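You operate a simulated robot arm through the tools that you are given. There is no shell and no other tool. Be economical: measure what you need, move in short steps, check, and stop when the job is done.

The job below is to be done with a simulated two-armed robot. You get a single attempt, and the scene is never put back.

Task
Put the grey plate on the top of the small stand. Put the small red block on top of the purple cable ramp. Put one of the pale pegs from the red peg tray on the top of the grid bench. Open the third wide drawer from the top, put the purple chock in the inside from the top of the third wide drawer and shut the drawer again. Pick up the steel bottle with one hand, pass it to the other hand and put it on the panel of the light box. Open the left brown cupboard door, take the glaze tin on the top of the left table and put it away on the shelf in the left brown cupboard, then shut the door. Take the white weight and put it on the purple end of the packing table. Open the right brown drawer, put the pink felt block on the top of the left table away in the inside of the right brown drawer and shut the drawer again. Any order will do. Set down upright: steel bottle, glaze tin, white weight.

It is judged by the outcome, as a careful person would: the job done as asked, and still so three seconds after it is handed in. It fails if anything else is knocked over, pushed out of place, dropped, spilled or broken.

Robot
Two 7-joint arms with two-finger parallel grippers on one trunk, on a base that drives. Base frame: it is fixed to the floor where the robot stands at the start and does not move with it; the origin is under the middle of the robot, x ahead of it, y to its left, z up. Readings come in m, degrees, newtons and seconds.
The left shoulder is at the start at [0.07, 0.177, 1.145], the right one opposite. With the tool pointing down near the work surface each hand reaches from about 0.24 to 0.72 m from the robot's upright axis, wherever it stands, measured 20 degrees to its own side. Places, roughly: glaze tin [-2.75, 1.25, 1]; grey plate (15x15x6 cm) [0.7, -0.1, 0.8]; inside of the right brown drawer [0.6, 5.3, 0.7]; inside of the third wide drawer [0.6, 3.4, 0.3]; left brown cupboard door [0.3, 6.7, 0.4]; pale peg (4x4x11 cm) [-2.2, 1.4, 0.9]; panel of the light box (24x25 cm) [0.46, 3.12, 0.9]; pink felt block (7x5x4 cm) [-3.6, 1, 0.9]; purple cable ramp (13x29x7 cm) [-2.8, 0.6, 0.9]; purple chock (9x6x14 cm) [-2.5, 1.4, 0.9]; purple end of the packing table [-6, 3.8, 0.8]; right brown drawer [0.5, 5.3, 0.7]; shelf in the left brown cupboard [0.6, 6.7, 0.4]; small red block (9x5x4 cm) [-1.1, 0.6, 0.9]; steel bottle (8x8x26 cm) [-2.7, 1.4, 1]; third wide drawer [0.5, 3.4, 0.4]; top of the grid bench [-2.1, 3.8, 0.8]; top of the small stand [0.6, 2.6, 0.8]; white weight (5x8x8 cm) [-3.4, 1.2, 0.9]. Payload 3.43 kg a hand.
Tool frame (each hand has its own): the origin (TCP) lies between the finger pads and is the grasp point; the fingertips stand 0.03 m ahead of it; z points along the fingers, y is the line along which they close. Largest opening 0.094 m; finger width 0.028, thickness 0.01; the body of the gripper, 0.05 by 0.096 m, starts 0.055 m behind the TCP.
Orientation is that of the tool frame in the base frame, as [roll, pitch, yaw] about the fixed x, y, z axes, in that order (R = Rz(yaw) Ry(pitch) Rx(roll)). With the fingers straight down and closing along the base's y, the tool's x points along the base's -x, its y along +y and its z along -z.

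Tools
- The arms move only by the tool drive_tool. It takes "left_steps", "right_steps" or both (then of equal length, played together; a hand with none holds still); each is text: rows parted by semicolons, each of 6 numbers parted by spaces: the shift along the base's x, y, z in m, then the turn, a rotation vector about the base's x, y, z in degrees. In form: dx dy dz wx wy wz; .... A call has 1 to 10 rows; each row is the pose to reach, as a shift and turn from the pose commanded when the call began. "left_grip" and "right_grip" are, for a hand that has rows, the gripper command, from -1 (shut) to 1 (fully open), values between in proportion, set as the call begins (left out, the last holds). Each row takes 0.2 s and may step no farther than 0.05 m and 8.6 degrees from the row before; otherwise, or with a gripper value out of range, the whole call is refused. Where a pose cannot be reached the arm comes as near as it can. A force on the tool above 40 N (or 10 N above the force at the start of the call, whichever is more), or a blocked arm, ends the call early, and 0.2 s more pass. Each finger travels about 0.153 m/s and halts on what it meets, pressing with about 38 N; the grip force reading is that of the motor and also rises with nothing between the fingers. The clock runs only during rows and for 0.2 s after the last one: add rows that repeat a pose to give the fingers time. It gives the time, the measured TCP pose, the force on the tool (base axes), the opening and the grip force at its end, in the units of the frame above (readings bear some noise), with the torque about the TCP (base axes, N m) and any sound that the robot's microphone picked up, and new pictures: "pictures" is both (left out), scene, wrist or none (wrist: the cameras of the hands that moved).
- Cameras (640 x 400 px; columns grow to the right, rows downward): "scene" is now at [0.1336, -0.0139, 1.4557]; the picture's right is [-0.19, -0.98, -0.00], its down [-0.65, 0.12, -0.75] and it looks along [0.74, -0.14, -0.66] (base axes); focal length 292 px, centre (320, 200). "left" rides on the left gripper at [0.076, -0.014, -0.102] in its tool frame; the picture's right is [0.18, 0.98, 0.00], its down [-0.75, 0.14, -0.64] and it looks along [-0.63, 0.12, 0.77] (tool axes); focal length 243 px, centre (320, 200). "right" rides on the right gripper at [0.076, 0.014, -0.102] in its tool frame; the picture's right is [-0.18, 0.98, 0.00], its down [-0.75, -0.14, -0.64] and it looks along [-0.63, -0.12, 0.77] (tool axes); focal length 243 px, centre (320, 200). There is no depth. A picture from a camera that has moved, and an enlarged one, comes with that camera's place and axes in the base frame and with its lens.
- move_column(by): slides the trunk up (or, below 0, down) by that many m; the arms and the scene camera ride with it, the base frame stays. It gives what a move gives, with no picture.
- steer(legs): drives the robot by 1 to 6 legs, each [ahead, turn to the left] in m and degrees, along the robot's own axes; the way and the turn of a leg run together, so that a leg with both is an arc; at most 1.5 m and 180 degrees a leg. The arms and the cameras ride along, it lands a little off, and it stops where it bumps. It gives what a move gives, and a new picture of the scene camera.
- head_to(pan, tilt): turns the head with the scene camera to pan (to the left, within 86 degrees either way) and tilt (down, from -29 to 69), counted from straight ahead of the robot. It gives what a move gives, and a new picture of the scene camera.
- inspect(camera, box): a new picture of the part [left, top, right, bottom] of that camera's present view, enlarged. No time passes.
- finish_job(): hands the job in; it is judged then, once.

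Work in short steps. Places have to be worked out from the pictures, the camera data and where the tool is seen: move nearer, look again, correct. Check each grasp and each placing, and mend what went wrong. You have 556 turns and 360 pictures in all, those below and enlarged ones among them. Open the grippers and draw the arms clear of the work before you hand the job in, unless the task says otherwise; then end with one line.

The tools are called by a JSON object that holds its "op" and its "data". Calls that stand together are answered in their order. drive_tool: Moves the arms, as the interface text tells. Its arguments: {"type":"object","properties":{"left_steps":{"type":"string"},"left_grip":{"type":"number"},"right_steps":{"type":"string"},"right_grip":{"type":"number"},"pictures":{"type":"string","enum":["both","scene","wrist","none"]}},"required":[]} The other tools are called the same way: move_column (by) slides the trunk up or down; steer (legs) drives the base; head_to (pan, tilt) turns the head that bears the scene camera; inspect (camera, box) takes an enlarged picture of a part of a camera's view; finish_job () hands the job in.

At the start:

```text
clock: 0.0
left_position: [0.4074, 0.1187, 1.0315]
left_tcp_rot: [-180.0, 0.0, 180.0]
left_ft_force: [-0.7, -0.7, 0.2]
left_wrist_torque: [0.01, -0.02, 0.01]
left_gripper_width: 0.0938
left_gripper_force: 0.0
right_position: [0.5028, -0.3111, 1.0892]
right_tcp_rot: [180.0, 0.0, 179.9]
right_ft_force: [0.2, -0.8, -0.3]
right_wrist_torque: [0.01, 0.0, 0.01]
right_gripper_width: 0.0939
right_gripper_force: 0.1
trunk travel left (down, up): [-0.725, 0.115]
robot x, y, heading: [-0.0008, -0.0013, -0.1]
head pan, tilt: [-10.8, 41.2]
```

scene: 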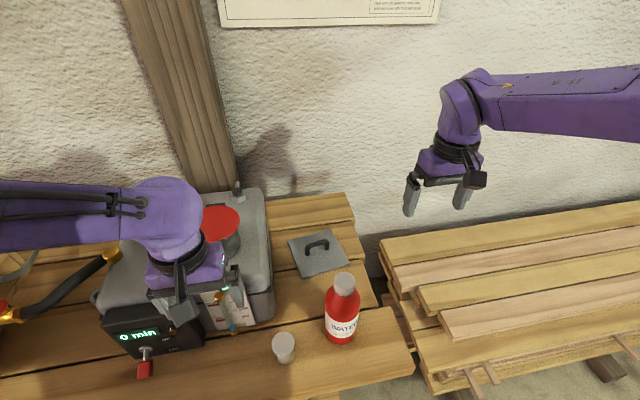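
right: 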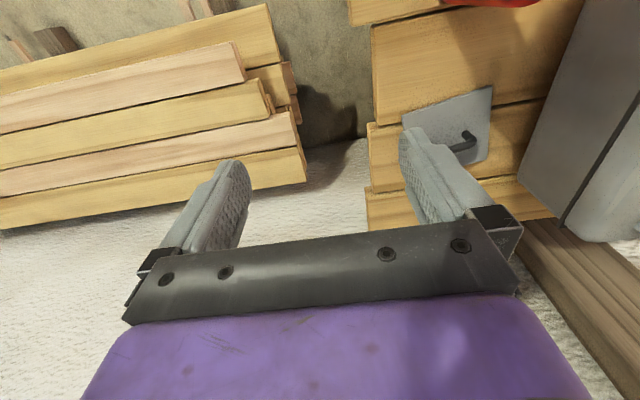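
left: 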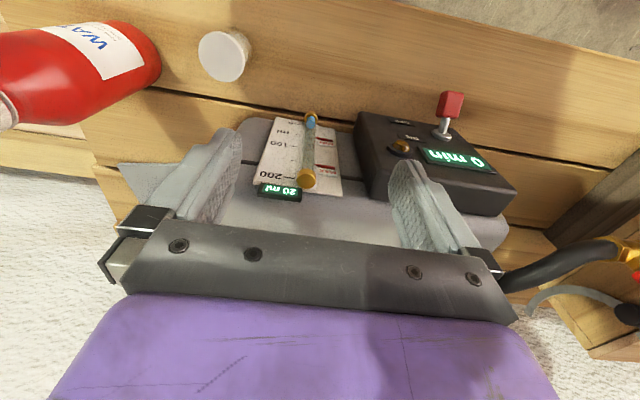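

The grey plate with its bar handle is in front of me. I'll enlarge the scene view to measure it.

{"op": "inspect", "data": {"camera": "scene", "box": [260, 200, 380, 300]}}

{"op": "inspect", "data": {"camera": "right", "box": [380, 60, 540, 220]}}

```text
4.00 times, centred on (320, 250) of scene
camera zoom: at [0.1336, -0.0139, 1.4557], right [-0.19, -0.98, 0.0], down [-0.65, 0.12, -0.75], along [0.74, -0.14, -0.66], focal length 1168 px, centre (320, 0)
```

zoom: 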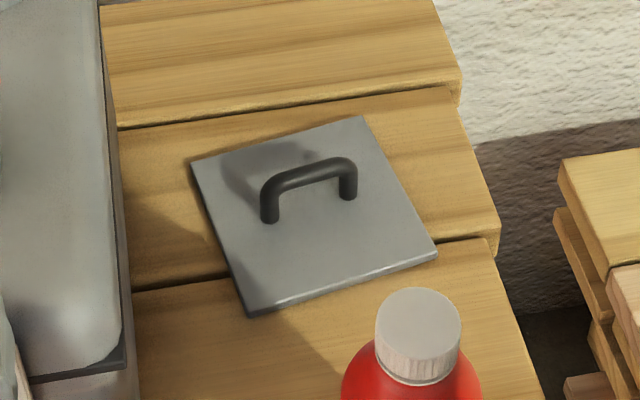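

```text
2.50 times, centred on (460, 140) of right
camera zoom: at [0.4256, -0.2968, 1.1906], right [0.18, 0.98, 0.0], down [0.75, -0.14, 0.64], along [0.63, -0.12, -0.77], focal length 606 px, centre (-30, 350)
```

zoom: 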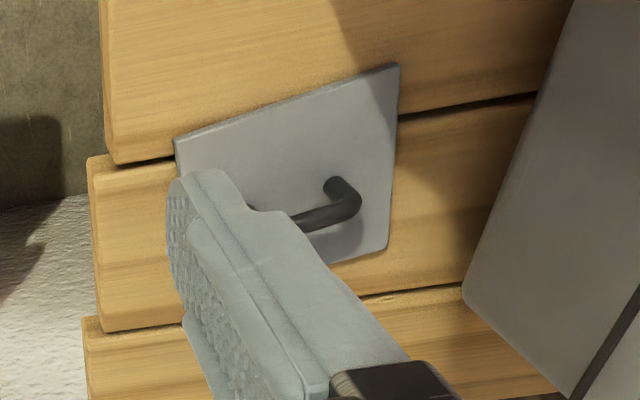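

The handle runs nearly along y, centred at about (0.662, -0.107), with the bar top at z≈0.83. I'll turn the right hand about z so it closes across the bar, and move over it.

{"op": "drive_tool", "data": {"right_steps": "0.015 0.02 0 0 0 8.5; 0.03 0.04 0 0 0 17; 0.045 0.06 0 0 0 25.5; 0.06 0.08 0 0 0 34; 0.075 0.10 0 0 0 42.5; 0.09 0.12 0 0 0 51; 0.105 0.14 0 0 0 59.5; 0.12 0.16 0 0 0 68; 0.14 0.18 0 0 0 76.5; 0.159 0.204 0 0 0 85", "pictures": "none"}}

{"op": "drive_tool", "data": {"right_steps": "0 0 -0.03 0 0 8; 0 0 -0.07 0 0 15.5; 0 0 -0.11 0 0 15.5; 0 0 -0.11 0 0 15.5"}}

```text
clock: 2.2
left_position: [0.4082, 0.1212, 1.0317]
left_tcp_rot: [-179.9, 0.0, -179.9]
left_ft_force: [0.3, 0.3, -0.5]
left_wrist_torque: [0.0, -0.02, -0.03]
left_gripper_width: 0.0942
left_gripper_force: 0.0
right_position: [0.6616, -0.1043, 1.0881]
right_tcp_rot: [179.9, -0.1, -95.0]
right_ft_force: [0.5, 0.1, -0.2]
right_wrist_torque: [-0.03, 0.02, 0.01]
right_gripper_width: 0.0941
right_gripper_force: 0.2
trunk travel left (down, up): [-0.725, 0.115]
robot x, y, heading: [-0.0022, 0.0012, -0.1]
head pan, tilt: [-10.8, 41.2]
```

```text
clock: 3.2
left_position: [0.4071, 0.1188, 1.0329]
left_tcp_rot: [179.9, 0.1, 180.0]
left_ft_force: [-0.5, 0.5, -0.1]
left_wrist_torque: [-0.02, 0.03, -0.02]
left_gripper_width: 0.0941
left_gripper_force: 0.0
right_position: [0.6616, -0.1066, 0.9778]
right_tcp_rot: [180.0, 0.1, -79.6]
right_ft_force: [-1.3, -0.7, -0.7]
right_wrist_torque: [0.02, 0.04, 0.02]
right_gripper_width: 0.094
right_gripper_force: 0.0
trunk travel left (down, up): [-0.725, 0.115]
robot x, y, heading: [0.0001, -0.0002, -0.0]
head pan, tilt: [-10.8, 41.2]
camera scene: at [0.1333, -0.0135, 1.4557], right [-0.19, -0.98, 0.0], down [-0.65, 0.12, -0.75], along [0.74, -0.14, -0.66], focal length 292 px, centre (320, 200)
camera right: at [0.6608, -0.1846, 1.0803], right [-1.0, 0.0, 0.0], down [0.0, 0.77, 0.64], along [0.0, 0.64, -0.77], focal length 243 px, centre (320, 200)
```

scene: 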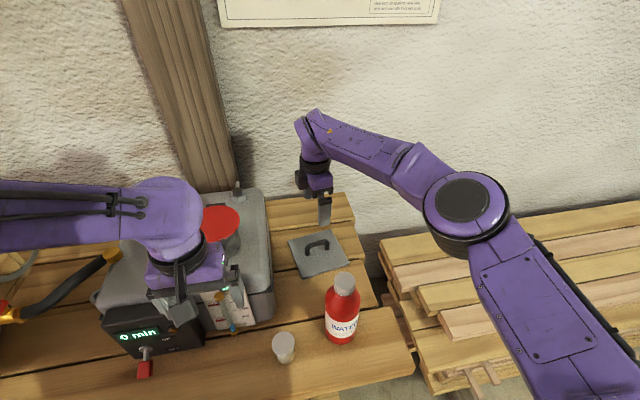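
right: 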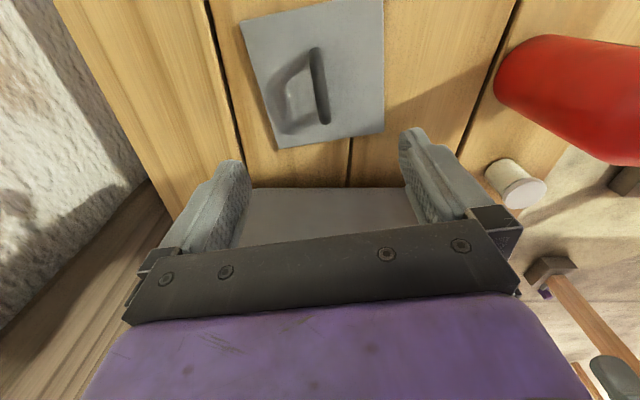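

The bar sits between the fingers. I'll correct slightly in y and yaw, go down to z≈0.822 and close.

{"op": "drive_tool", "data": {"right_steps": "0 -0.008 -0.04 0 0 -4; 0 -0.008 -0.08 0 0 -4; 0 -0.008 -0.12 0 0 -4; 0 -0.008 -0.154 0 0 -4; 0 -0.008 -0.154 0 0 -4"}}

{"op": "drive_tool", "data": {"right_steps": "0 0 0 0 0 0; 0 0 0 0 0 0; 0 0 0 0 0 0; 0 0 0 0 0 0", "right_grip": -1}}

```text
clock: 4.4
left_position: [0.4075, 0.1197, 1.0333]
left_tcp_rot: [-180.0, 0.1, 180.0]
left_ft_force: [-0.1, 0.6, -0.6]
left_wrist_torque: [-0.02, -0.01, -0.01]
left_gripper_width: 0.094
left_gripper_force: 0.0
right_position: [0.6605, -0.116, 0.8239]
right_tcp_rot: [179.9, -0.1, -83.5]
right_ft_force: [-0.3, 0.8, -0.2]
right_wrist_torque: [0.01, 0.01, 0.03]
right_gripper_width: 0.094
right_gripper_force: 0.1
trunk travel left (down, up): [-0.725, 0.115]
robot x, y, heading: [-0.0013, -0.0017, 0.3]
head pan, tilt: [-10.8, 41.2]
camera scene: at [0.1331, -0.0136, 1.4557], right [-0.19, -0.98, 0.0], down [-0.65, 0.12, -0.75], along [0.74, -0.14, -0.66], focal length 292 px, centre (320, 200)
camera right: at [0.6546, -0.1928, 0.9259], right [-1.0, 0.07, 0.0], down [0.05, 0.76, 0.64], along [0.05, 0.64, -0.77], focal length 243 px, centre (320, 200)
```

scene: 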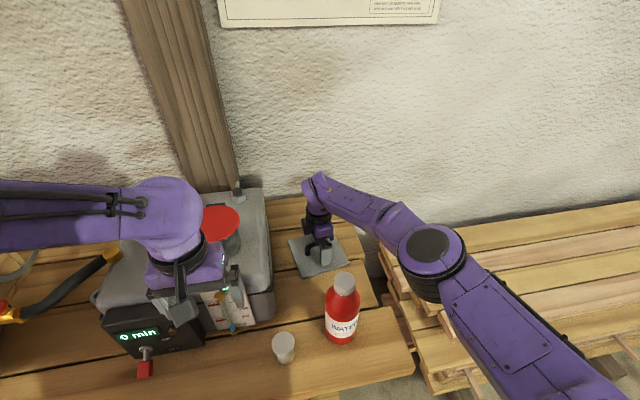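
right: 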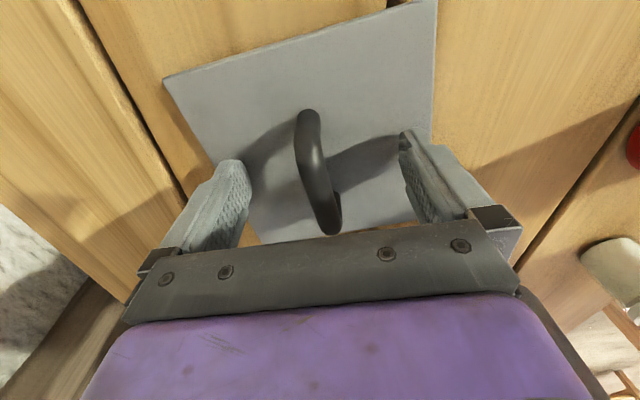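

```text
clock: 5.4
left_position: [0.4075, 0.1189, 1.0323]
left_tcp_rot: [179.9, 0.0, 180.0]
left_ft_force: [0.1, 0.0, 0.2]
left_wrist_torque: [0.02, -0.04, 0.0]
left_gripper_width: 0.0943
left_gripper_force: 0.1
right_position: [0.6612, -0.1143, 0.823]
right_tcp_rot: [180.0, 0.1, -83.5]
right_ft_force: [0.2, -0.5, 0.3]
right_wrist_torque: [-0.04, -0.03, -0.01]
right_gripper_width: 0.0178
right_gripper_force: 38.1
trunk travel left (down, up): [-0.725, 0.115]
robot x, y, heading: [-0.0039, -0.0005, 0.1]
head pan, tilt: [-10.8, 41.2]
camera scene: at [0.1339, -0.0138, 1.4556], right [-0.19, -0.98, 0.0], down [-0.65, 0.12, -0.75], along [0.74, -0.14, -0.66], focal length 292 px, centre (320, 200)
camera right: at [0.655, -0.1928, 0.9258], right [-1.0, 0.07, 0.0], down [0.06, 0.76, 0.64], along [0.05, 0.64, -0.77], focal length 243 px, centre (320, 200)
```

scene: 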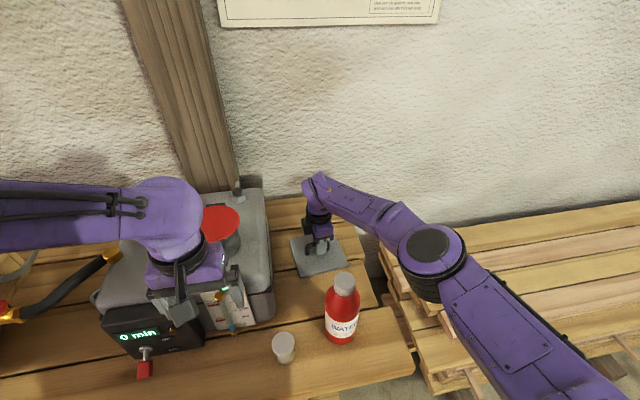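
right: 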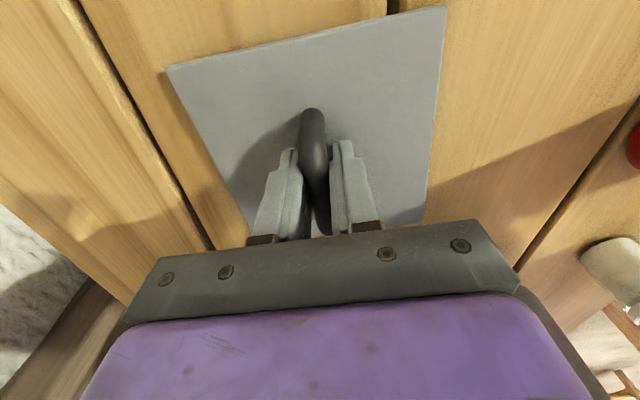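

The bar is gripped (0.018 m). I'll lift it straight up well clear of the bottle.

{"op": "drive_tool", "data": {"right_steps": "0 0 0.03 0 0 0; 0 0 0.07 0 0 0; 0 0 0.12 0 0 0; 0 0 0.17 0 0 0; 0 0 0.22 0 0 0; 0 0 0.27 0 0 0; 0 0 0.30 0 0 0"}}

```text
clock: 7.0
left_position: [0.4075, 0.1195, 1.0323]
left_tcp_rot: [-179.9, 0.0, 180.0]
left_ft_force: [-0.4, 0.9, 0.0]
left_wrist_torque: [-0.03, 0.03, -0.02]
left_gripper_width: 0.0942
left_gripper_force: 0.1
right_position: [0.6586, -0.1124, 1.1247]
right_tcp_rot: [-179.9, 0.0, -83.4]
right_ft_force: [-0.5, 0.4, 0.3]
right_wrist_torque: [-0.02, -0.04, 0.0]
right_gripper_width: 0.0
right_gripper_force: 32.9
trunk travel left (down, up): [-0.725, 0.115]
robot x, y, heading: [0.0005, 0.0009, -0.1]
head pan, tilt: [-10.8, 41.2]
camera scene: at [0.1334, -0.012, 1.4557], right [-0.19, -0.98, 0.0], down [-0.65, 0.12, -0.75], along [0.74, -0.14, -0.66], focal length 292 px, centre (320, 200)
camera right: at [0.653, -0.1898, 1.2268], right [-1.0, 0.07, 0.0], down [0.05, 0.76, 0.64], along [0.05, 0.64, -0.77], focal length 243 px, centre (320, 200)
```

scene: 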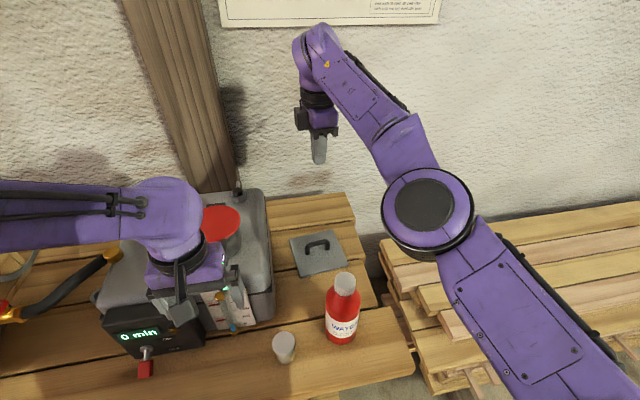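
right: 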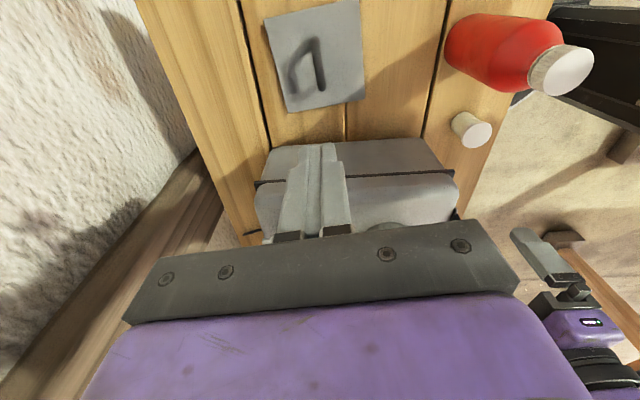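

It slipped: the bar is lower than I judged, at about z=0.80. I'll reopen and go back down, to z≈0.803.

{"op": "drive_tool", "data": {"right_steps": "0 0 -0.046 0 0 0; 0 0 -0.092 0 0 0; 0 0 -0.138 0 0 0; 0 0 -0.184 0 0 0; 0 0 -0.23 0 0 0; 0 0.002 -0.27 0 0 0; 0 0.003 -0.30 0 0 0; 0 0.003 -0.32 0 0 0; 0 0.003 -0.32 0 0 0", "right_grip": 1, "pictures": "wrist"}}

```text
clock: 8.8
left_position: [0.4051, 0.1194, 1.0343]
left_tcp_rot: [180.0, 0.1, 179.9]
left_ft_force: [0.7, -0.1, -0.9]
left_wrist_torque: [0.01, 0.04, 0.0]
left_gripper_width: 0.0939
left_gripper_force: 0.0
right_position: [0.6645, -0.1101, 0.8194]
right_tcp_rot: [-179.3, 0.2, -83.7]
right_ft_force: [-8.9, -1.0, 22.3]
right_wrist_torque: [-0.18, 1.36, -0.04]
right_gripper_width: 0.0939
right_gripper_force: 0.0
right hand out of reach, approached as far as the arm can: row 1, 2, 3, 4, 5, 6, 7
trunk travel left (down, up): [-0.725, 0.115]
robot x, y, heading: [0.0014, -0.0005, 0.1]
head pan, tilt: [-10.8, 41.2]
stopped in row 8 (right hand): the force on the tool passed its limit at 52 N (the readings are from after the stop); the commanded pose is now the measured one
camera right: at [0.6576, -0.1882, 0.9213], right [-1.0, 0.08, -0.01], down [0.05, 0.76, 0.65], along [0.06, 0.64, -0.76], focal length 243 px, centre (320, 200)
```

right: 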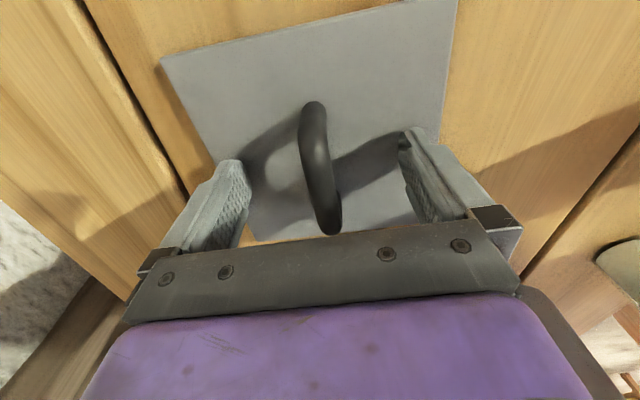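

The fingertips touched the plate surface (z≈0.787), so the bar centre is near z≈0.825. I'll back off a little, centre on the bar, align yaw and close again.

{"op": "drive_tool", "data": {"right_steps": "0 0 0.004 0 0 0; -0.002 -0.006 0.005 0 0 -3; -0.002 -0.006 0.003 0 0 -3; -0.002 -0.006 0.003 0 0 -3", "pictures": "none"}}

{"op": "drive_tool", "data": {"right_steps": "0 0 0 0 0 0; 0 0 0 0 0 0; 0 0 0 0 0 0; 0 0 0 0 0 0; 0 0 0 0 0 0", "right_grip": -1, "pictures": "wrist"}}

{"op": "drive_tool", "data": {"right_steps": "0 0 0.005 0 0 0; 0 0 0.01 0 0 0; 0 0 0.015 0 0 0; 0 0 0.02 0 0 0", "pictures": "wrist"}}

```text
clock: 9.8
left_position: [0.4066, 0.1183, 1.0323]
left_tcp_rot: [179.9, 0.0, -179.9]
left_ft_force: [0.4, -0.7, 0.6]
left_wrist_torque: [0.03, -0.02, 0.02]
left_gripper_width: 0.0942
left_gripper_force: 0.1
right_position: [0.6699, -0.1162, 0.8189]
right_tcp_rot: [-179.1, 0.0, -86.5]
right_ft_force: [-0.5, 2.6, 0.6]
right_wrist_torque: [-0.05, 0.06, -0.03]
right_gripper_width: 0.0941
right_gripper_force: 0.1
right hand out of reach, approached as far as the arm can: row 2, 3, 4
trunk travel left (down, up): [-0.725, 0.115]
robot x, y, heading: [0.0026, -0.002, 0.1]
head pan, tilt: [-10.8, 41.2]
```

```text
clock: 11.0
left_position: [0.4076, 0.118, 1.0317]
left_tcp_rot: [179.9, 0.0, 180.0]
left_ft_force: [-0.2, -0.4, 0.3]
left_wrist_torque: [0.0, -0.01, 0.0]
left_gripper_width: 0.0938
left_gripper_force: 0.1
right_position: [0.6706, -0.1156, 0.8194]
right_tcp_rot: [-179.2, -0.2, -86.5]
right_ft_force: [0.3, 0.4, 1.2]
right_wrist_torque: [-0.15, 0.0, -0.01]
right_gripper_width: 0.0176
right_gripper_force: 37.8
trunk travel left (down, up): [-0.725, 0.115]
robot x, y, heading: [-0.0018, 0.0024, -0.1]
head pan, tilt: [-10.8, 41.2]
camera right: at [0.6586, -0.1931, 0.9215], right [-0.99, 0.12, -0.01], down [0.09, 0.76, 0.64], along [0.09, 0.64, -0.77], focal length 243 px, centre (320, 200)
```

right: 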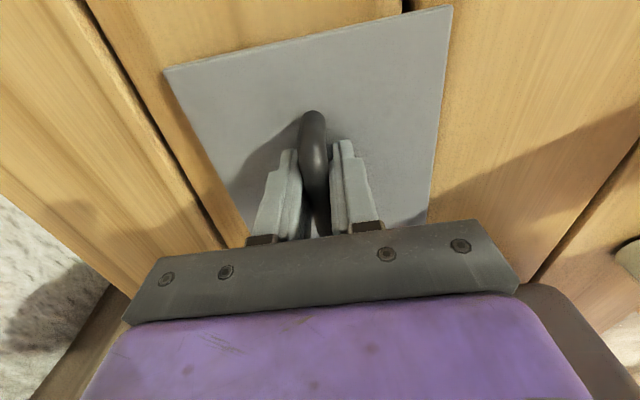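

```text
clock: 12.0
left_position: [0.4075, 0.1176, 1.0329]
left_tcp_rot: [180.0, 0.0, 180.0]
left_ft_force: [0.0, 0.0, 0.6]
left_wrist_torque: [0.01, -0.02, 0.04]
left_gripper_width: 0.0942
left_gripper_force: 0.1
right_position: [0.6648, -0.1174, 0.8389]
right_tcp_rot: [-179.4, 0.1, -86.5]
right_ft_force: [1.0, 0.2, -0.4]
right_wrist_torque: [0.04, 0.01, -0.02]
right_gripper_width: 0.0176
right_gripper_force: 37.7
trunk travel left (down, up): [-0.725, 0.115]
robot x, y, heading: [-0.0047, -0.0011, -0.1]
head pan, tilt: [-10.8, 41.2]
camera right: at [0.6538, -0.1949, 0.9409], right [-0.99, 0.13, -0.01], down [0.09, 0.76, 0.64], along [0.09, 0.64, -0.76], focal length 243 px, centre (320, 200)
```

right: 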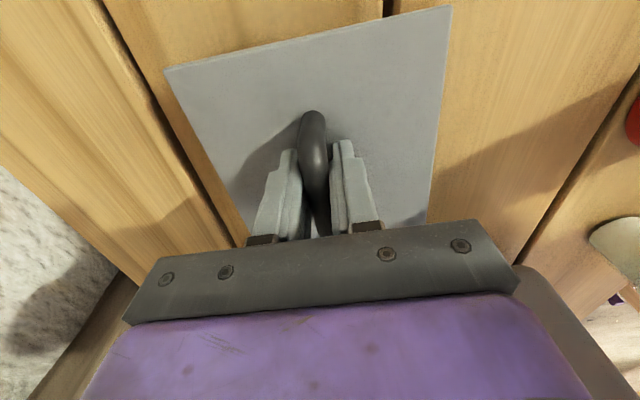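

The plate seems to be rising with the hand. I'll keep lifting slowly and watch.

{"op": "drive_tool", "data": {"right_steps": "0 0 0.01 0 0 0; 0 0 0.02 0 0 0; 0 0 0.035 0 0 0; 0 0 0.05 0 0 0; 0 0 0.07 0 0 0; 0 0 0.09 0 0 0"}}

```text
clock: 13.4
left_position: [0.4079, 0.1188, 1.0325]
left_tcp_rot: [-180.0, -0.1, -180.0]
left_ft_force: [-0.2, 0.0, -0.3]
left_wrist_torque: [0.01, 0.0, -0.02]
left_gripper_width: 0.0938
left_gripper_force: 0.1
right_position: [0.664, -0.1176, 0.9283]
right_tcp_rot: [-179.5, 0.2, -86.6]
right_ft_force: [-0.3, -0.4, -2.2]
right_wrist_torque: [0.01, 0.0, 0.0]
right_gripper_width: 0.0174
right_gripper_force: 38.5
trunk travel left (down, up): [-0.725, 0.115]
robot x, y, heading: [0.0008, -0.0016, 0.0]
head pan, tilt: [-10.8, 41.2]
camera scene: at [0.1335, -0.0137, 1.4556], right [-0.19, -0.98, 0.0], down [-0.65, 0.12, -0.75], along [0.74, -0.14, -0.66], focal length 292 px, centre (320, 200)
camera right: at [0.6531, -0.1946, 1.0309], right [-0.99, 0.13, -0.01], down [0.09, 0.76, 0.64], along [0.09, 0.64, -0.77], focal length 243 px, centre (320, 200)
```

scene: 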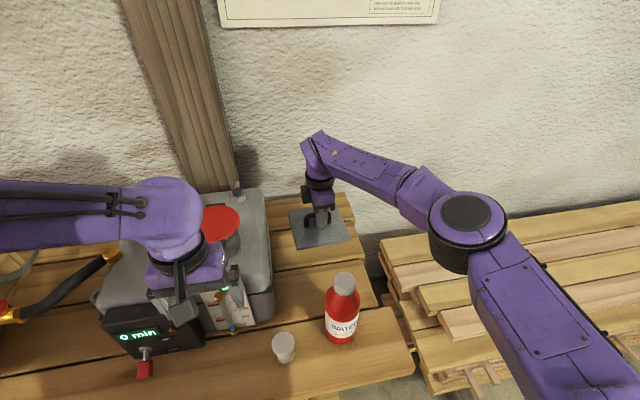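
right: 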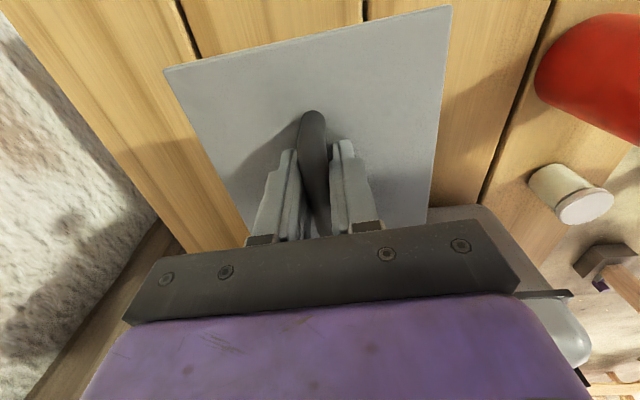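

Held. I'll lift further at a gentle pace, then draw the hand back toward me above the bottle.

{"op": "drive_tool", "data": {"right_steps": "0 0 0.025 0 0 0; 0 0 0.05 0 0 0; 0 0 0.075 0 0 0; 0 0 0.1 0 0 0; 0 0 0.125 0 0 0; 0 0 0.15 0 0 0; 0 0 0.17 0 0 0; 0 0 0.18 0 0 0", "pictures": "none"}}

{"op": "drive_tool", "data": {"right_steps": "-0.02 -0.01 0 0 0 0; -0.05 -0.03 0 0 0 0; -0.08 -0.05 0 0 0 0; -0.11 -0.07 0 0 0 0; -0.14 -0.09 0 0 0 0; -0.17 -0.11 0 0 0 0; -0.2 -0.13 0 0 0 0; -0.22 -0.14 0 0 0 0", "pictures": "wrist"}}

```text
clock: 15.2
left_position: [0.4082, 0.1189, 1.0319]
left_tcp_rot: [-180.0, -0.1, 180.0]
left_ft_force: [-0.4, 0.1, 0.5]
left_wrist_torque: [0.03, 0.01, 0.01]
left_gripper_width: 0.094
left_gripper_force: 0.0
right_position: [0.6634, -0.1173, 1.1085]
right_tcp_rot: [-179.4, 0.1, -86.6]
right_ft_force: [0.2, -0.3, -2.3]
right_wrist_torque: [-0.01, 0.02, 0.0]
right_gripper_width: 0.0173
right_gripper_force: 38.0
trunk travel left (down, up): [-0.725, 0.115]
robot x, y, heading: [-0.001, -0.004, 0.1]
head pan, tilt: [-10.8, 41.2]
```

```text
clock: 17.0
left_position: [0.4069, 0.1189, 1.0334]
left_tcp_rot: [179.9, 0.1, -180.0]
left_ft_force: [-0.3, -0.4, 0.0]
left_wrist_torque: [0.01, 0.02, -0.03]
left_gripper_width: 0.0939
left_gripper_force: 0.1
right_position: [0.4443, -0.2562, 1.1092]
right_tcp_rot: [-179.3, 0.0, -86.6]
right_ft_force: [0.2, 0.2, -1.4]
right_wrist_torque: [-0.04, -0.06, 0.03]
right_gripper_width: 0.0173
right_gripper_force: 37.8
trunk travel left (down, up): [-0.725, 0.115]
robot x, y, heading: [0.0011, -0.0006, -0.1]
head pan, tilt: [-10.8, 41.2]
camera right: at [0.4328, -0.3345, 1.2106], right [-0.99, 0.12, -0.01], down [0.09, 0.76, 0.64], along [0.09, 0.64, -0.76], focal length 243 px, centre (320, 200)
```

right: 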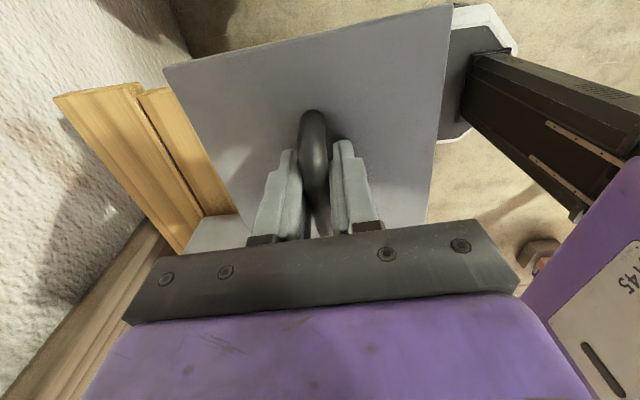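

The plate is secure and light. Next I'll look around with the head to learn the layout to the left.

{"op": "head_to", "data": {"pan": 80, "tilt": 15}}

{"op": "head_to", "data": {"pan": 30, "tilt": 25}}

```text
clock: 18.6
left_position: [0.4058, 0.1175, 1.0333]
left_tcp_rot: [180.0, 0.0, -180.0]
left_ft_force: [0.5, -0.3, 0.4]
left_wrist_torque: [-0.01, 0.01, 0.0]
left_gripper_width: 0.0938
left_gripper_force: 0.1
right_position: [0.4453, -0.2566, 1.108]
right_tcp_rot: [-179.4, 0.1, -86.6]
right_ft_force: [-0.4, 0.4, -0.9]
right_wrist_torque: [0.0, -0.02, -0.02]
right_gripper_width: 0.0177
right_gripper_force: 37.8
trunk travel left (down, up): [-0.725, 0.115]
robot x, y, heading: [0.0007, 0.0035, -0.1]
head pan, tilt: [80.0, 15.0]
camera scene: at [0.0675, 0.0937, 1.497], right [0.98, -0.17, 0.0], down [-0.05, -0.25, -0.97], along [0.17, 0.95, -0.26], focal length 292 px, centre (320, 200)
```

scene: 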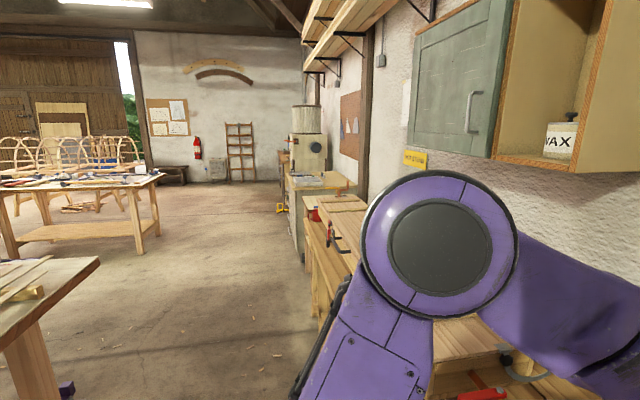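

```text
clock: 19.8
left_position: [0.4072, 0.1175, 1.0322]
left_tcp_rot: [-179.9, -0.1, 180.0]
left_ft_force: [-0.6, 0.4, 0.1]
left_wrist_torque: [-0.02, -0.01, -0.01]
left_gripper_width: 0.094
left_gripper_force: 0.0
right_position: [0.4451, -0.2562, 1.1086]
right_tcp_rot: [-179.4, 0.1, -86.6]
right_ft_force: [-0.9, 0.1, -1.0]
right_wrist_torque: [-0.03, -0.01, -0.03]
right_gripper_width: 0.0176
right_gripper_force: 38.1
trunk travel left (down, up): [-0.725, 0.115]
robot x, y, heading: [0.0003, 0.0027, -0.2]
head pan, tilt: [30.0, 25.0]
camera scene: at [0.1309, 0.0479, 1.4807], right [0.5, -0.87, 0.0], down [-0.37, -0.21, -0.91], along [0.78, 0.45, -0.42], focal length 292 px, centre (320, 200)
```

scene: 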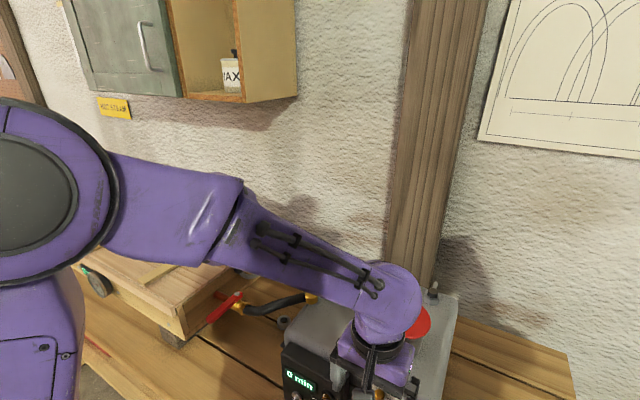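

There is a corridor between the wall benches and the tables behind me. I'll raise the trunk, pull the left hand up a bit, then back up and turn left.

{"op": "move_column", "data": {"by": 0.11}}

{"op": "drive_tool", "data": {"left_steps": "-0.02 0.03 0.03 0 0 0; -0.04 0.06 0.06 0 0 0; -0.06 0.09 0.09 0 0 0; -0.08 0.12 0.12 0 0 0", "right_steps": "-0.02 0 0.01 0 0 0; -0.04 0 0.02 0 0 0; -0.06 0 0.03 0 0 0; -0.08 0 0.04 0 0 0", "pictures": "none"}}

{"op": "head_to", "data": {"pan": 86, "tilt": 45}}

```text
clock: 21.2
left_position: [0.4075, 0.1189, 1.1423]
left_tcp_rot: [-180.0, 0.0, 180.0]
left_ft_force: [-0.4, 0.7, 1.0]
left_wrist_torque: [-0.02, -0.01, 0.0]
left_gripper_width: 0.0942
left_gripper_force: 0.1
right_position: [0.4452, -0.2561, 1.2181]
right_tcp_rot: [-179.6, 0.2, -86.6]
right_ft_force: [-0.2, -0.3, -0.7]
right_wrist_torque: [-0.02, 0.01, -0.01]
right_gripper_width: 0.0177
right_gripper_force: 37.9
trunk travel left (down, up): [-0.835, 0.005]
robot x, y, heading: [-0.0016, 0.002, -0.1]
head pan, tilt: [30.0, 25.0]
```

```text
clock: 22.2
left_position: [0.3239, 0.2396, 1.262]
left_tcp_rot: [-180.0, 0.3, 180.0]
left_ft_force: [0.4, 0.1, 0.1]
left_wrist_torque: [0.01, -0.03, 0.0]
left_gripper_width: 0.0939
left_gripper_force: 0.1
right_position: [0.3621, -0.2571, 1.259]
right_tcp_rot: [-179.4, -0.1, -86.5]
right_ft_force: [-0.3, 0.6, -1.8]
right_wrist_torque: [0.0, -0.06, -0.02]
right_gripper_width: 0.0174
right_gripper_force: 38.2
trunk travel left (down, up): [-0.835, 0.005]
robot x, y, heading: [-0.0023, -0.0007, -0.0]
head pan, tilt: [30.0, 25.0]
```

```text
clock: 23.5
left_position: [0.3262, 0.2384, 1.2624]
left_tcp_rot: [-179.9, 0.0, 179.9]
left_ft_force: [0.4, -0.1, 0.1]
left_wrist_torque: [0.0, -0.01, 0.02]
left_gripper_width: 0.0939
left_gripper_force: 0.1
right_position: [0.3654, -0.2561, 1.2575]
right_tcp_rot: [-179.4, 0.2, -86.5]
right_ft_force: [0.2, -0.2, -1.4]
right_wrist_torque: [0.02, 0.01, 0.03]
right_gripper_width: 0.0174
right_gripper_force: 38.3
trunk travel left (down, up): [-0.835, 0.005]
robot x, y, heading: [0.0002, -0.0011, 0.0]
head pan, tilt: [85.9, 45.0]
camera scene: at [0.0565, 0.0833, 1.5602], right [1.0, -0.07, 0.0], down [-0.05, -0.71, -0.71], along [0.05, 0.71, -0.71], focal length 292 px, centre (320, 200)
```

scene: 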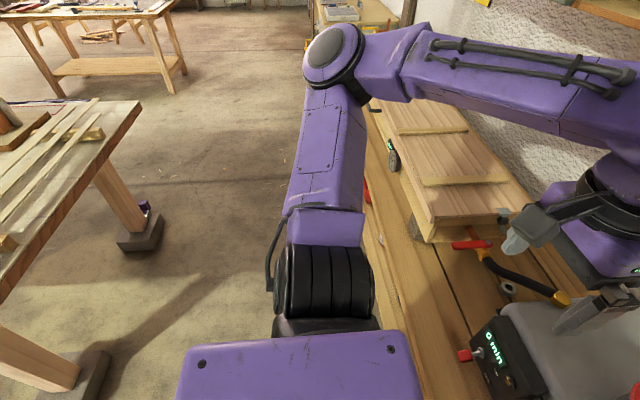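

The corridor runs x from −0.75 to 0.25. I'll back up 0.25 m, turn left, drive along it about 2.55 m, turn back to face the wall and look.

{"op": "steer", "data": {"legs": [[-0.25, 0], [0, 90], [1.3, 0], [1.3, 0]]}}

{"op": "head_to", "data": {"pan": -60, "tilt": 40}}

```text
clock: 41.4
left_position: [-0.5253, 2.9117, 1.2611]
left_tcp_rot: [180.0, 0.1, -89.0]
left_ft_force: [-0.3, 0.7, 0.0]
left_wrist_torque: [-0.02, -0.01, -0.01]
left_gripper_width: 0.094
left_gripper_force: 0.2
right_position: [-0.0315, 2.9593, 1.258]
right_tcp_rot: [-179.4, 0.1, 4.4]
right_ft_force: [-0.2, -0.4, -0.3]
right_wrist_torque: [-0.01, -0.01, -0.03]
right_gripper_width: 0.0176
right_gripper_force: 38.2
trunk travel left (down, up): [-0.835, 0.005]
robot x, y, heading: [-0.2798, 2.5898, 91.2]
head pan, tilt: [85.9, 45.0]
camera scene: at [-0.3631, 2.646, 1.5602], right [0.05, 1.0, 0.0], down [0.71, -0.04, -0.71], along [-0.71, 0.04, -0.71], focal length 292 px, centre (320, 200)
```

scene: 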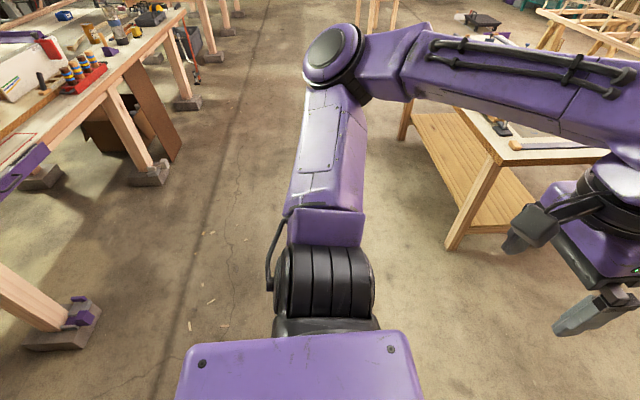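

```text
clock: 43.7
left_position: [-0.5247, 2.9124, 1.2622]
left_tcp_rot: [-179.9, 0.0, -88.9]
left_ft_force: [0.7, 0.7, -0.1]
left_wrist_torque: [-0.02, 0.03, 0.03]
left_gripper_width: 0.0941
left_gripper_force: 0.0
right_position: [-0.0327, 2.9604, 1.2585]
right_tcp_rot: [-179.4, 0.0, 4.6]
right_ft_force: [0.0, 0.5, -0.2]
right_wrist_torque: [0.0, -0.04, -0.01]
right_gripper_width: 0.0174
right_gripper_force: 38.3
trunk travel left (down, up): [-0.835, 0.005]
robot x, y, heading: [-0.277, 2.5887, 91.3]
head pan, tilt: [-60.0, 40.0]
camera scene: at [-0.2091, 2.6862, 1.5674], right [0.52, -0.86, 0.0], down [-0.55, -0.33, -0.77], along [0.66, 0.4, -0.64], focal length 292 px, centre (320, 200)
```

scene: 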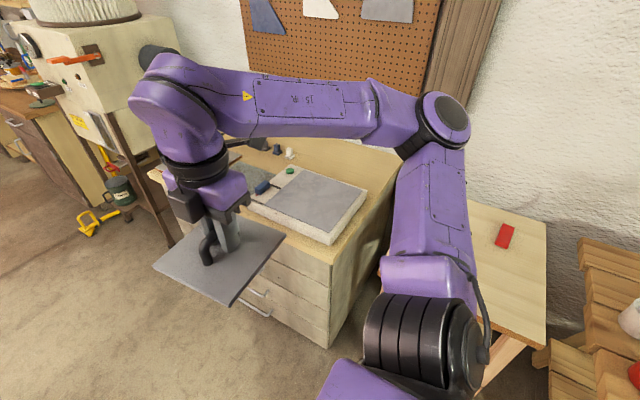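

The small stand seems to be the pale table with the red item. I'll turn to face the wall and look.

{"op": "steer", "data": {"legs": [[0, -91]]}}

{"op": "head_to", "data": {"pan": 0, "tilt": 45}}

```text
clock: 48.0
left_position: [0.0434, 2.8296, 1.2622]
left_tcp_rot: [-180.0, 0.0, -179.6]
left_ft_force: [0.7, -0.5, 0.4]
left_wrist_torque: [0.01, 0.0, -0.07]
left_gripper_width: 0.094
left_gripper_force: 0.1
right_position: [0.085, 2.3348, 1.2586]
right_tcp_rot: [-179.4, 0.1, -86.2]
right_ft_force: [0.6, -0.4, -1.7]
right_wrist_torque: [-0.01, 0.0, -0.01]
right_gripper_width: 0.0174
right_gripper_force: 37.9
trunk travel left (down, up): [-0.835, 0.005]
robot x, y, heading: [-0.2815, 2.5878, 0.4]
head pan, tilt: [-60.0, 40.0]
camera scene: at [-0.1878, 2.5191, 1.5674], right [-0.86, -0.51, 0.0], down [-0.33, 0.55, -0.77], along [0.39, -0.66, -0.64], focal length 292 px, centre (320, 200)
```

scene: 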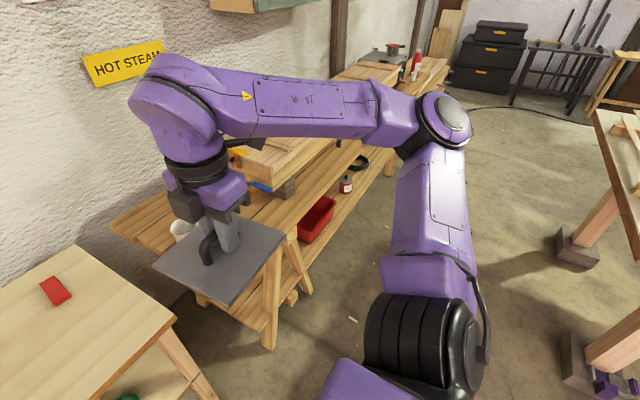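

```text
clock: 49.2
left_position: [0.0428, 2.8294, 1.2615]
left_tcp_rot: [-180.0, -0.1, -179.6]
left_ft_force: [-0.1, -0.1, -0.4]
left_wrist_torque: [-0.01, 0.02, -0.01]
left_gripper_width: 0.0938
left_gripper_force: 0.1
right_position: [0.0856, 2.3346, 1.2576]
right_tcp_rot: [-179.5, 0.1, -86.2]
right_ft_force: [-0.1, 0.3, -1.4]
right_wrist_torque: [-0.03, 0.02, -0.01]
right_gripper_width: 0.0177
right_gripper_force: 38.0
trunk travel left (down, up): [-0.835, 0.005]
robot x, y, heading: [-0.2816, 2.5905, 0.3]
head pan, tilt: [0.0, 45.0]
camera scene: at [-0.1495, 2.5927, 1.5601], right [0.01, -1.0, 0.0], down [-0.71, 0.0, -0.71], along [0.71, 0.0, -0.71], focal length 292 px, centre (320, 200)
```

scene: 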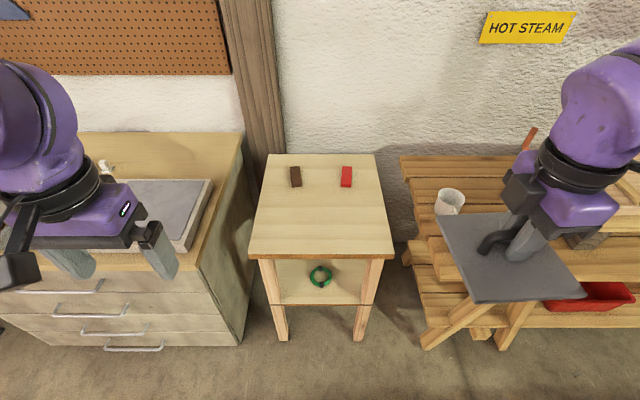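

The stand top spans x 0.37–0.89 and y≈2.4–2.8, with two small blocks at the back. I'll move ahead 0.17 m and place the plate near (0.52, 2.59).

{"op": "steer", "data": {"legs": [[0.17, 0]]}}

```text
clock: 50.7
left_position: [0.2093, 2.8319, 1.2625]
left_tcp_rot: [-180.0, 0.2, -179.5]
left_ft_force: [-1.3, -0.2, 0.2]
left_wrist_torque: [0.01, -0.02, 0.01]
left_gripper_width: 0.094
left_gripper_force: 0.0
right_position: [0.252, 2.3365, 1.2598]
right_tcp_rot: [-179.3, 0.0, -86.0]
right_ft_force: [-1.3, -0.4, -0.7]
right_wrist_torque: [0.0, -0.03, -0.02]
right_gripper_width: 0.0178
right_gripper_force: 38.4
trunk travel left (down, up): [-0.835, 0.005]
robot x, y, heading: [-0.1085, 2.5907, 0.5]
head pan, tilt: [0.0, 45.0]
camera scene: at [0.0159, 2.5944, 1.5605], right [0.01, -1.0, 0.0], down [-0.71, -0.01, -0.71], along [0.71, 0.01, -0.71], focal length 292 px, centre (320, 200)
```

scene: 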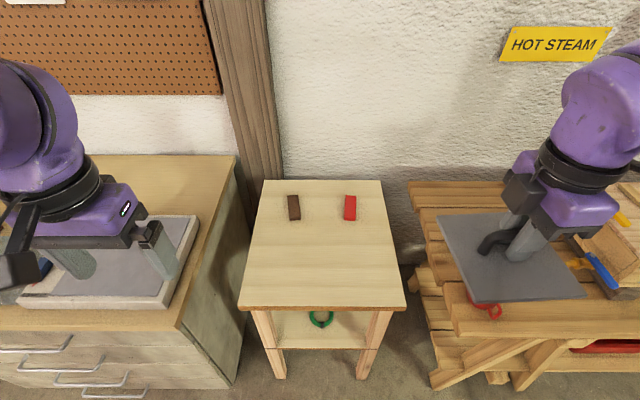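

The stand top is at z≈0.80–0.806. I'll move the plate over (0.52, 2.59) first, then lower it.

{"op": "drive_tool", "data": {"right_steps": "0.034 0.032 -0.02 0 0 0; 0.067 0.064 -0.04 0 0 0; 0.1 0.095 -0.06 0 0 0; 0.134 0.127 -0.08 0 0 0; 0.168 0.159 -0.1 0 0 0; 0.2 0.19 -0.13 0 0 0; 0.235 0.222 -0.16 0 0 0; 0.268 0.2535 -0.2 0 0 0; 0.268 0.2535 -0.24 0 0 0; 0.268 0.2535 -0.27 0 0 0"}}

{"op": "drive_tool", "data": {"right_steps": "0 0 -0.03 0 0 0; 0 0 -0.06 0 0 0; 0 0 -0.09 0 0 0; 0 0 -0.1 0 0 0"}}

```text
refused: row 1 steps farther than a row can; nothing moved
```

```text
clock: 51.7
left_position: [0.2128, 2.8318, 1.2627]
left_tcp_rot: [179.9, 0.1, -179.5]
left_ft_force: [0.4, -0.4, 0.1]
left_wrist_torque: [-0.02, 0.02, -0.02]
left_gripper_width: 0.094
left_gripper_force: 0.2
right_position: [0.2537, 2.3385, 1.1575]
right_tcp_rot: [-179.4, 0.1, -86.1]
right_ft_force: [0.0, 0.1, -1.0]
right_wrist_torque: [-0.04, -0.02, 0.03]
right_gripper_width: 0.0175
right_gripper_force: 38.1
trunk travel left (down, up): [-0.835, 0.005]
robot x, y, heading: [-0.1156, 2.5915, 0.6]
head pan, tilt: [0.0, 45.0]
camera scene: at [0.0194, 2.5943, 1.5602], right [0.01, -1.0, 0.0], down [-0.71, -0.01, -0.71], along [0.71, 0.01, -0.71], focal length 292 px, centre (320, 200)
camera right: at [0.2442, 2.2607, 1.26], right [-0.99, 0.12, -0.01], down [0.08, 0.76, 0.64], along [0.08, 0.64, -0.76], focal length 243 px, centre (320, 200)
```

scene: 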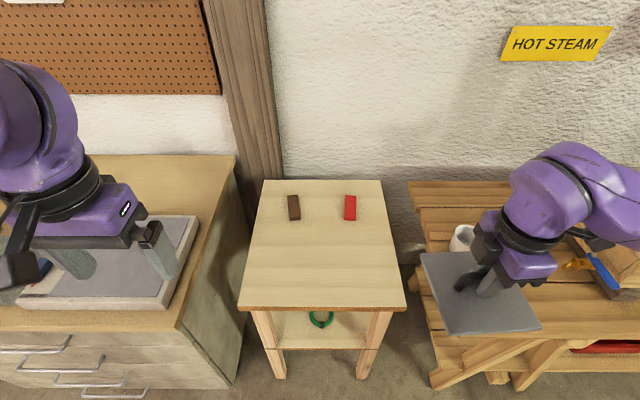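
right: 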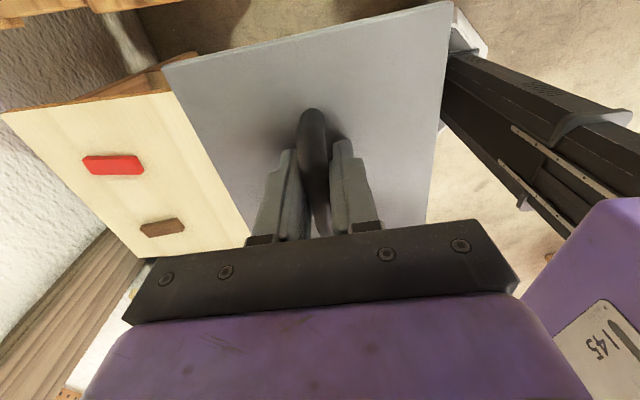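

Refused for step size, and only the lowering ran; it is still clear. Moving over the stand in smaller steps.

{"op": "drive_tool", "data": {"right_steps": "0.029 0.028 0 0 0 0; 0.058 0.056 0 0 0 0; 0.087 0.084 0 0 0 0; 0.116 0.112 0 0 0 0; 0.146 0.14 0 0 0 0; 0.176 0.168 -0.01 0 0 0; 0.206 0.196 -0.02 0 0 0; 0.236 0.224 -0.03 0 0 0; 0.266 0.252 -0.04 0 0 0; 0.266 0.252 -0.08 0 0 0", "pictures": "scene"}}

```text
clock: 53.9
left_position: [0.2134, 2.8307, 1.2619]
left_tcp_rot: [179.9, 0.1, -179.5]
left_ft_force: [0.2, 0.3, 0.3]
left_wrist_torque: [-0.03, 0.04, 0.05]
left_gripper_width: 0.0939
left_gripper_force: 0.0
right_position: [0.5215, 2.5896, 1.077]
right_tcp_rot: [-179.5, 0.1, -86.0]
right_ft_force: [0.1, -0.1, -2.0]
right_wrist_torque: [-0.02, 0.02, 0.03]
right_gripper_width: 0.0176
right_gripper_force: 38.0
trunk travel left (down, up): [-0.835, 0.005]
robot x, y, heading: [-0.1097, 2.5914, 0.3]
head pan, tilt: [0.0, 45.0]
camera scene: at [0.0208, 2.5932, 1.5601], right [0.01, -1.0, 0.0], down [-0.71, -0.01, -0.71], along [0.71, 0.01, -0.71], focal length 292 px, centre (320, 200)
```

scene: 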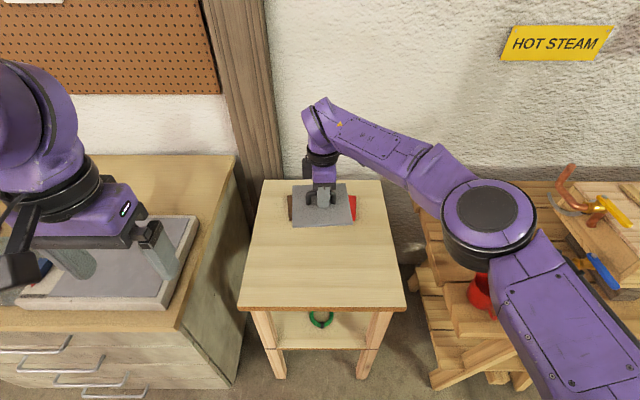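

Centred over the stand, clear of the two blocks. Lowering, with small steps at the end.

{"op": "drive_tool", "data": {"right_steps": "0 0 -0.04 0 0 0; 0 0 -0.08 0 0 0; 0 0 -0.12 0 0 0; 0 0 -0.16 0 0 0; 0 0 -0.19 0 0 0; 0 0 -0.205 0 0 0; 0 0 -0.212 0 0 0; 0 0 -0.219 0 0 0; 0 0 -0.226 0 0 0", "pictures": "both"}}

```text
clock: 55.9
left_position: [0.213, 2.8314, 1.2619]
left_tcp_rot: [180.0, -0.1, -179.5]
left_ft_force: [-0.5, 0.1, -0.4]
left_wrist_torque: [-0.03, 0.01, 0.0]
left_gripper_width: 0.0938
left_gripper_force: 0.0
right_position: [0.5038, 2.586, 0.8591]
right_tcp_rot: [-179.4, 0.0, -86.1]
right_ft_force: [-0.1, -0.5, -1.6]
right_wrist_torque: [-0.03, -0.03, 0.04]
right_gripper_width: 0.0175
right_gripper_force: 38.0
right hand out of reach, approached as far as the arm can: row 5, 6, 7, 8, 9
trunk travel left (down, up): [-0.835, 0.005]
robot x, y, heading: [-0.1113, 2.5943, 0.7]
head pan, tilt: [0.0, 45.0]
camera scene: at [0.0199, 2.5946, 1.5601], right [0.01, -1.0, 0.0], down [-0.71, -0.01, -0.71], along [0.71, 0.01, -0.71], focal length 292 px, centre (320, 200)
camera right: at [0.493, 2.5075, 0.9606], right [-0.99, 0.12, -0.01], down [0.08, 0.76, 0.64], along [0.08, 0.64, -0.77], focal length 243 px, centre (320, 200)
```

scene: 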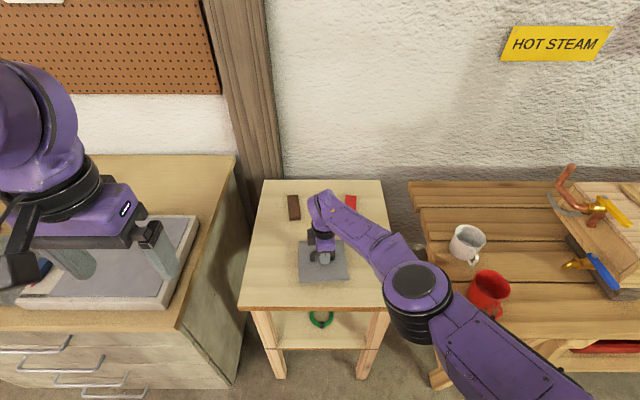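
right: 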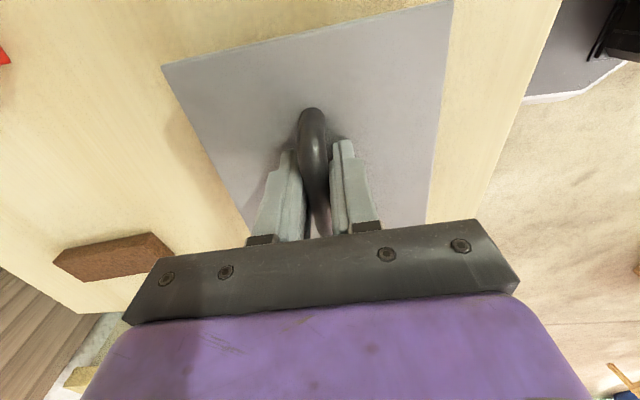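

The arm is at its reach limit because the trunk is high. I'll lower the trunk slightly to bring the plate down to the surface.

{"op": "move_column", "data": {"by": -0.007}}

```text
clock: 56.5
left_position: [0.2124, 2.8323, 1.2545]
left_tcp_rot: [180.0, 0.1, -179.5]
left_ft_force: [-0.1, -0.4, 0.3]
left_wrist_torque: [0.0, 0.02, 0.0]
left_gripper_width: 0.0939
left_gripper_force: 0.0
right_position: [0.5045, 2.5854, 0.8518]
right_tcp_rot: [-179.4, 0.0, -86.1]
right_ft_force: [-0.3, 0.5, -1.0]
right_wrist_torque: [0.0, -0.01, 0.0]
right_gripper_width: 0.0173
right_gripper_force: 37.9
trunk travel left (down, up): [-0.828, 0.012]
robot x, y, heading: [-0.1157, 2.5916, 0.1]
head pan, tilt: [0.0, 45.0]
```

{"op": "move_column", "data": {"by": -0.005}}

```text
clock: 57.0
left_position: [0.2134, 2.8322, 1.2495]
left_tcp_rot: [-179.9, 0.0, -179.5]
left_ft_force: [-0.8, 0.6, -0.6]
left_wrist_torque: [-0.02, -0.01, 0.02]
left_gripper_width: 0.094
left_gripper_force: 0.0
right_position: [0.5031, 2.5845, 0.8469]
right_tcp_rot: [-179.5, -0.1, -86.1]
right_ft_force: [-0.1, -0.5, -0.7]
right_wrist_torque: [0.01, 0.01, 0.03]
right_gripper_width: 0.0175
right_gripper_force: 38.9
trunk travel left (down, up): [-0.823, 0.017]
robot x, y, heading: [-0.1113, 2.5922, 0.6]
head pan, tilt: [0.0, 45.0]
```

No contact yet; lowering in small steps.

{"op": "move_column", "data": {"by": -0.005}}

{"op": "move_column", "data": {"by": -0.004}}

{"op": "inspect", "data": {"camera": "right", "box": [140, 0, 480, 240]}}

```text
clock: 57.5
left_position: [0.2126, 2.832, 1.2454]
left_tcp_rot: [-180.0, 0.0, -179.5]
left_ft_force: [-0.1, 0.1, 0.3]
left_wrist_torque: [-0.01, 0.02, 0.0]
left_gripper_width: 0.0939
left_gripper_force: 0.2
right_position: [0.5038, 2.5854, 0.8409]
right_tcp_rot: [-179.6, 0.0, -86.0]
right_ft_force: [-0.3, 0.6, -1.6]
right_wrist_torque: [-0.03, 0.02, -0.03]
right_gripper_width: 0.0177
right_gripper_force: 38.6
trunk travel left (down, up): [-0.818, 0.022]
robot x, y, heading: [-0.11, 2.5939, 0.3]
head pan, tilt: [0.0, 45.0]
```

```text
clock: 58.1
left_position: [0.2109, 2.8315, 1.2414]
left_tcp_rot: [-180.0, 0.1, -179.5]
left_ft_force: [0.0, -0.1, 0.0]
left_wrist_torque: [-0.01, -0.01, -0.02]
left_gripper_width: 0.0939
left_gripper_force: 0.0
right_position: [0.503, 2.5849, 0.8402]
right_tcp_rot: [-179.3, 0.2, -86.2]
right_ft_force: [1.7, 0.0, 9.9]
right_wrist_torque: [0.45, 0.05, 0.02]
right_gripper_width: 0.0173
right_gripper_force: 38.1
trunk travel left (down, up): [-0.814, 0.026]
robot x, y, heading: [-0.1141, 2.5895, 0.6]
head pan, tilt: [0.0, 45.0]
```

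```text
1.67 times, centred on (310, 120) of right
camera zoom: at [0.4924, 2.5075, 0.9413], right [-0.99, 0.12, -0.01], down [0.08, 0.76, 0.64], along [0.08, 0.64, -0.76], focal length 404 px, centre (337, 333)
```

zoom: 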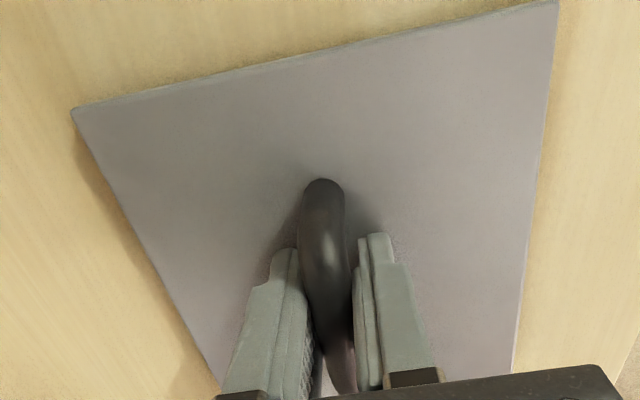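

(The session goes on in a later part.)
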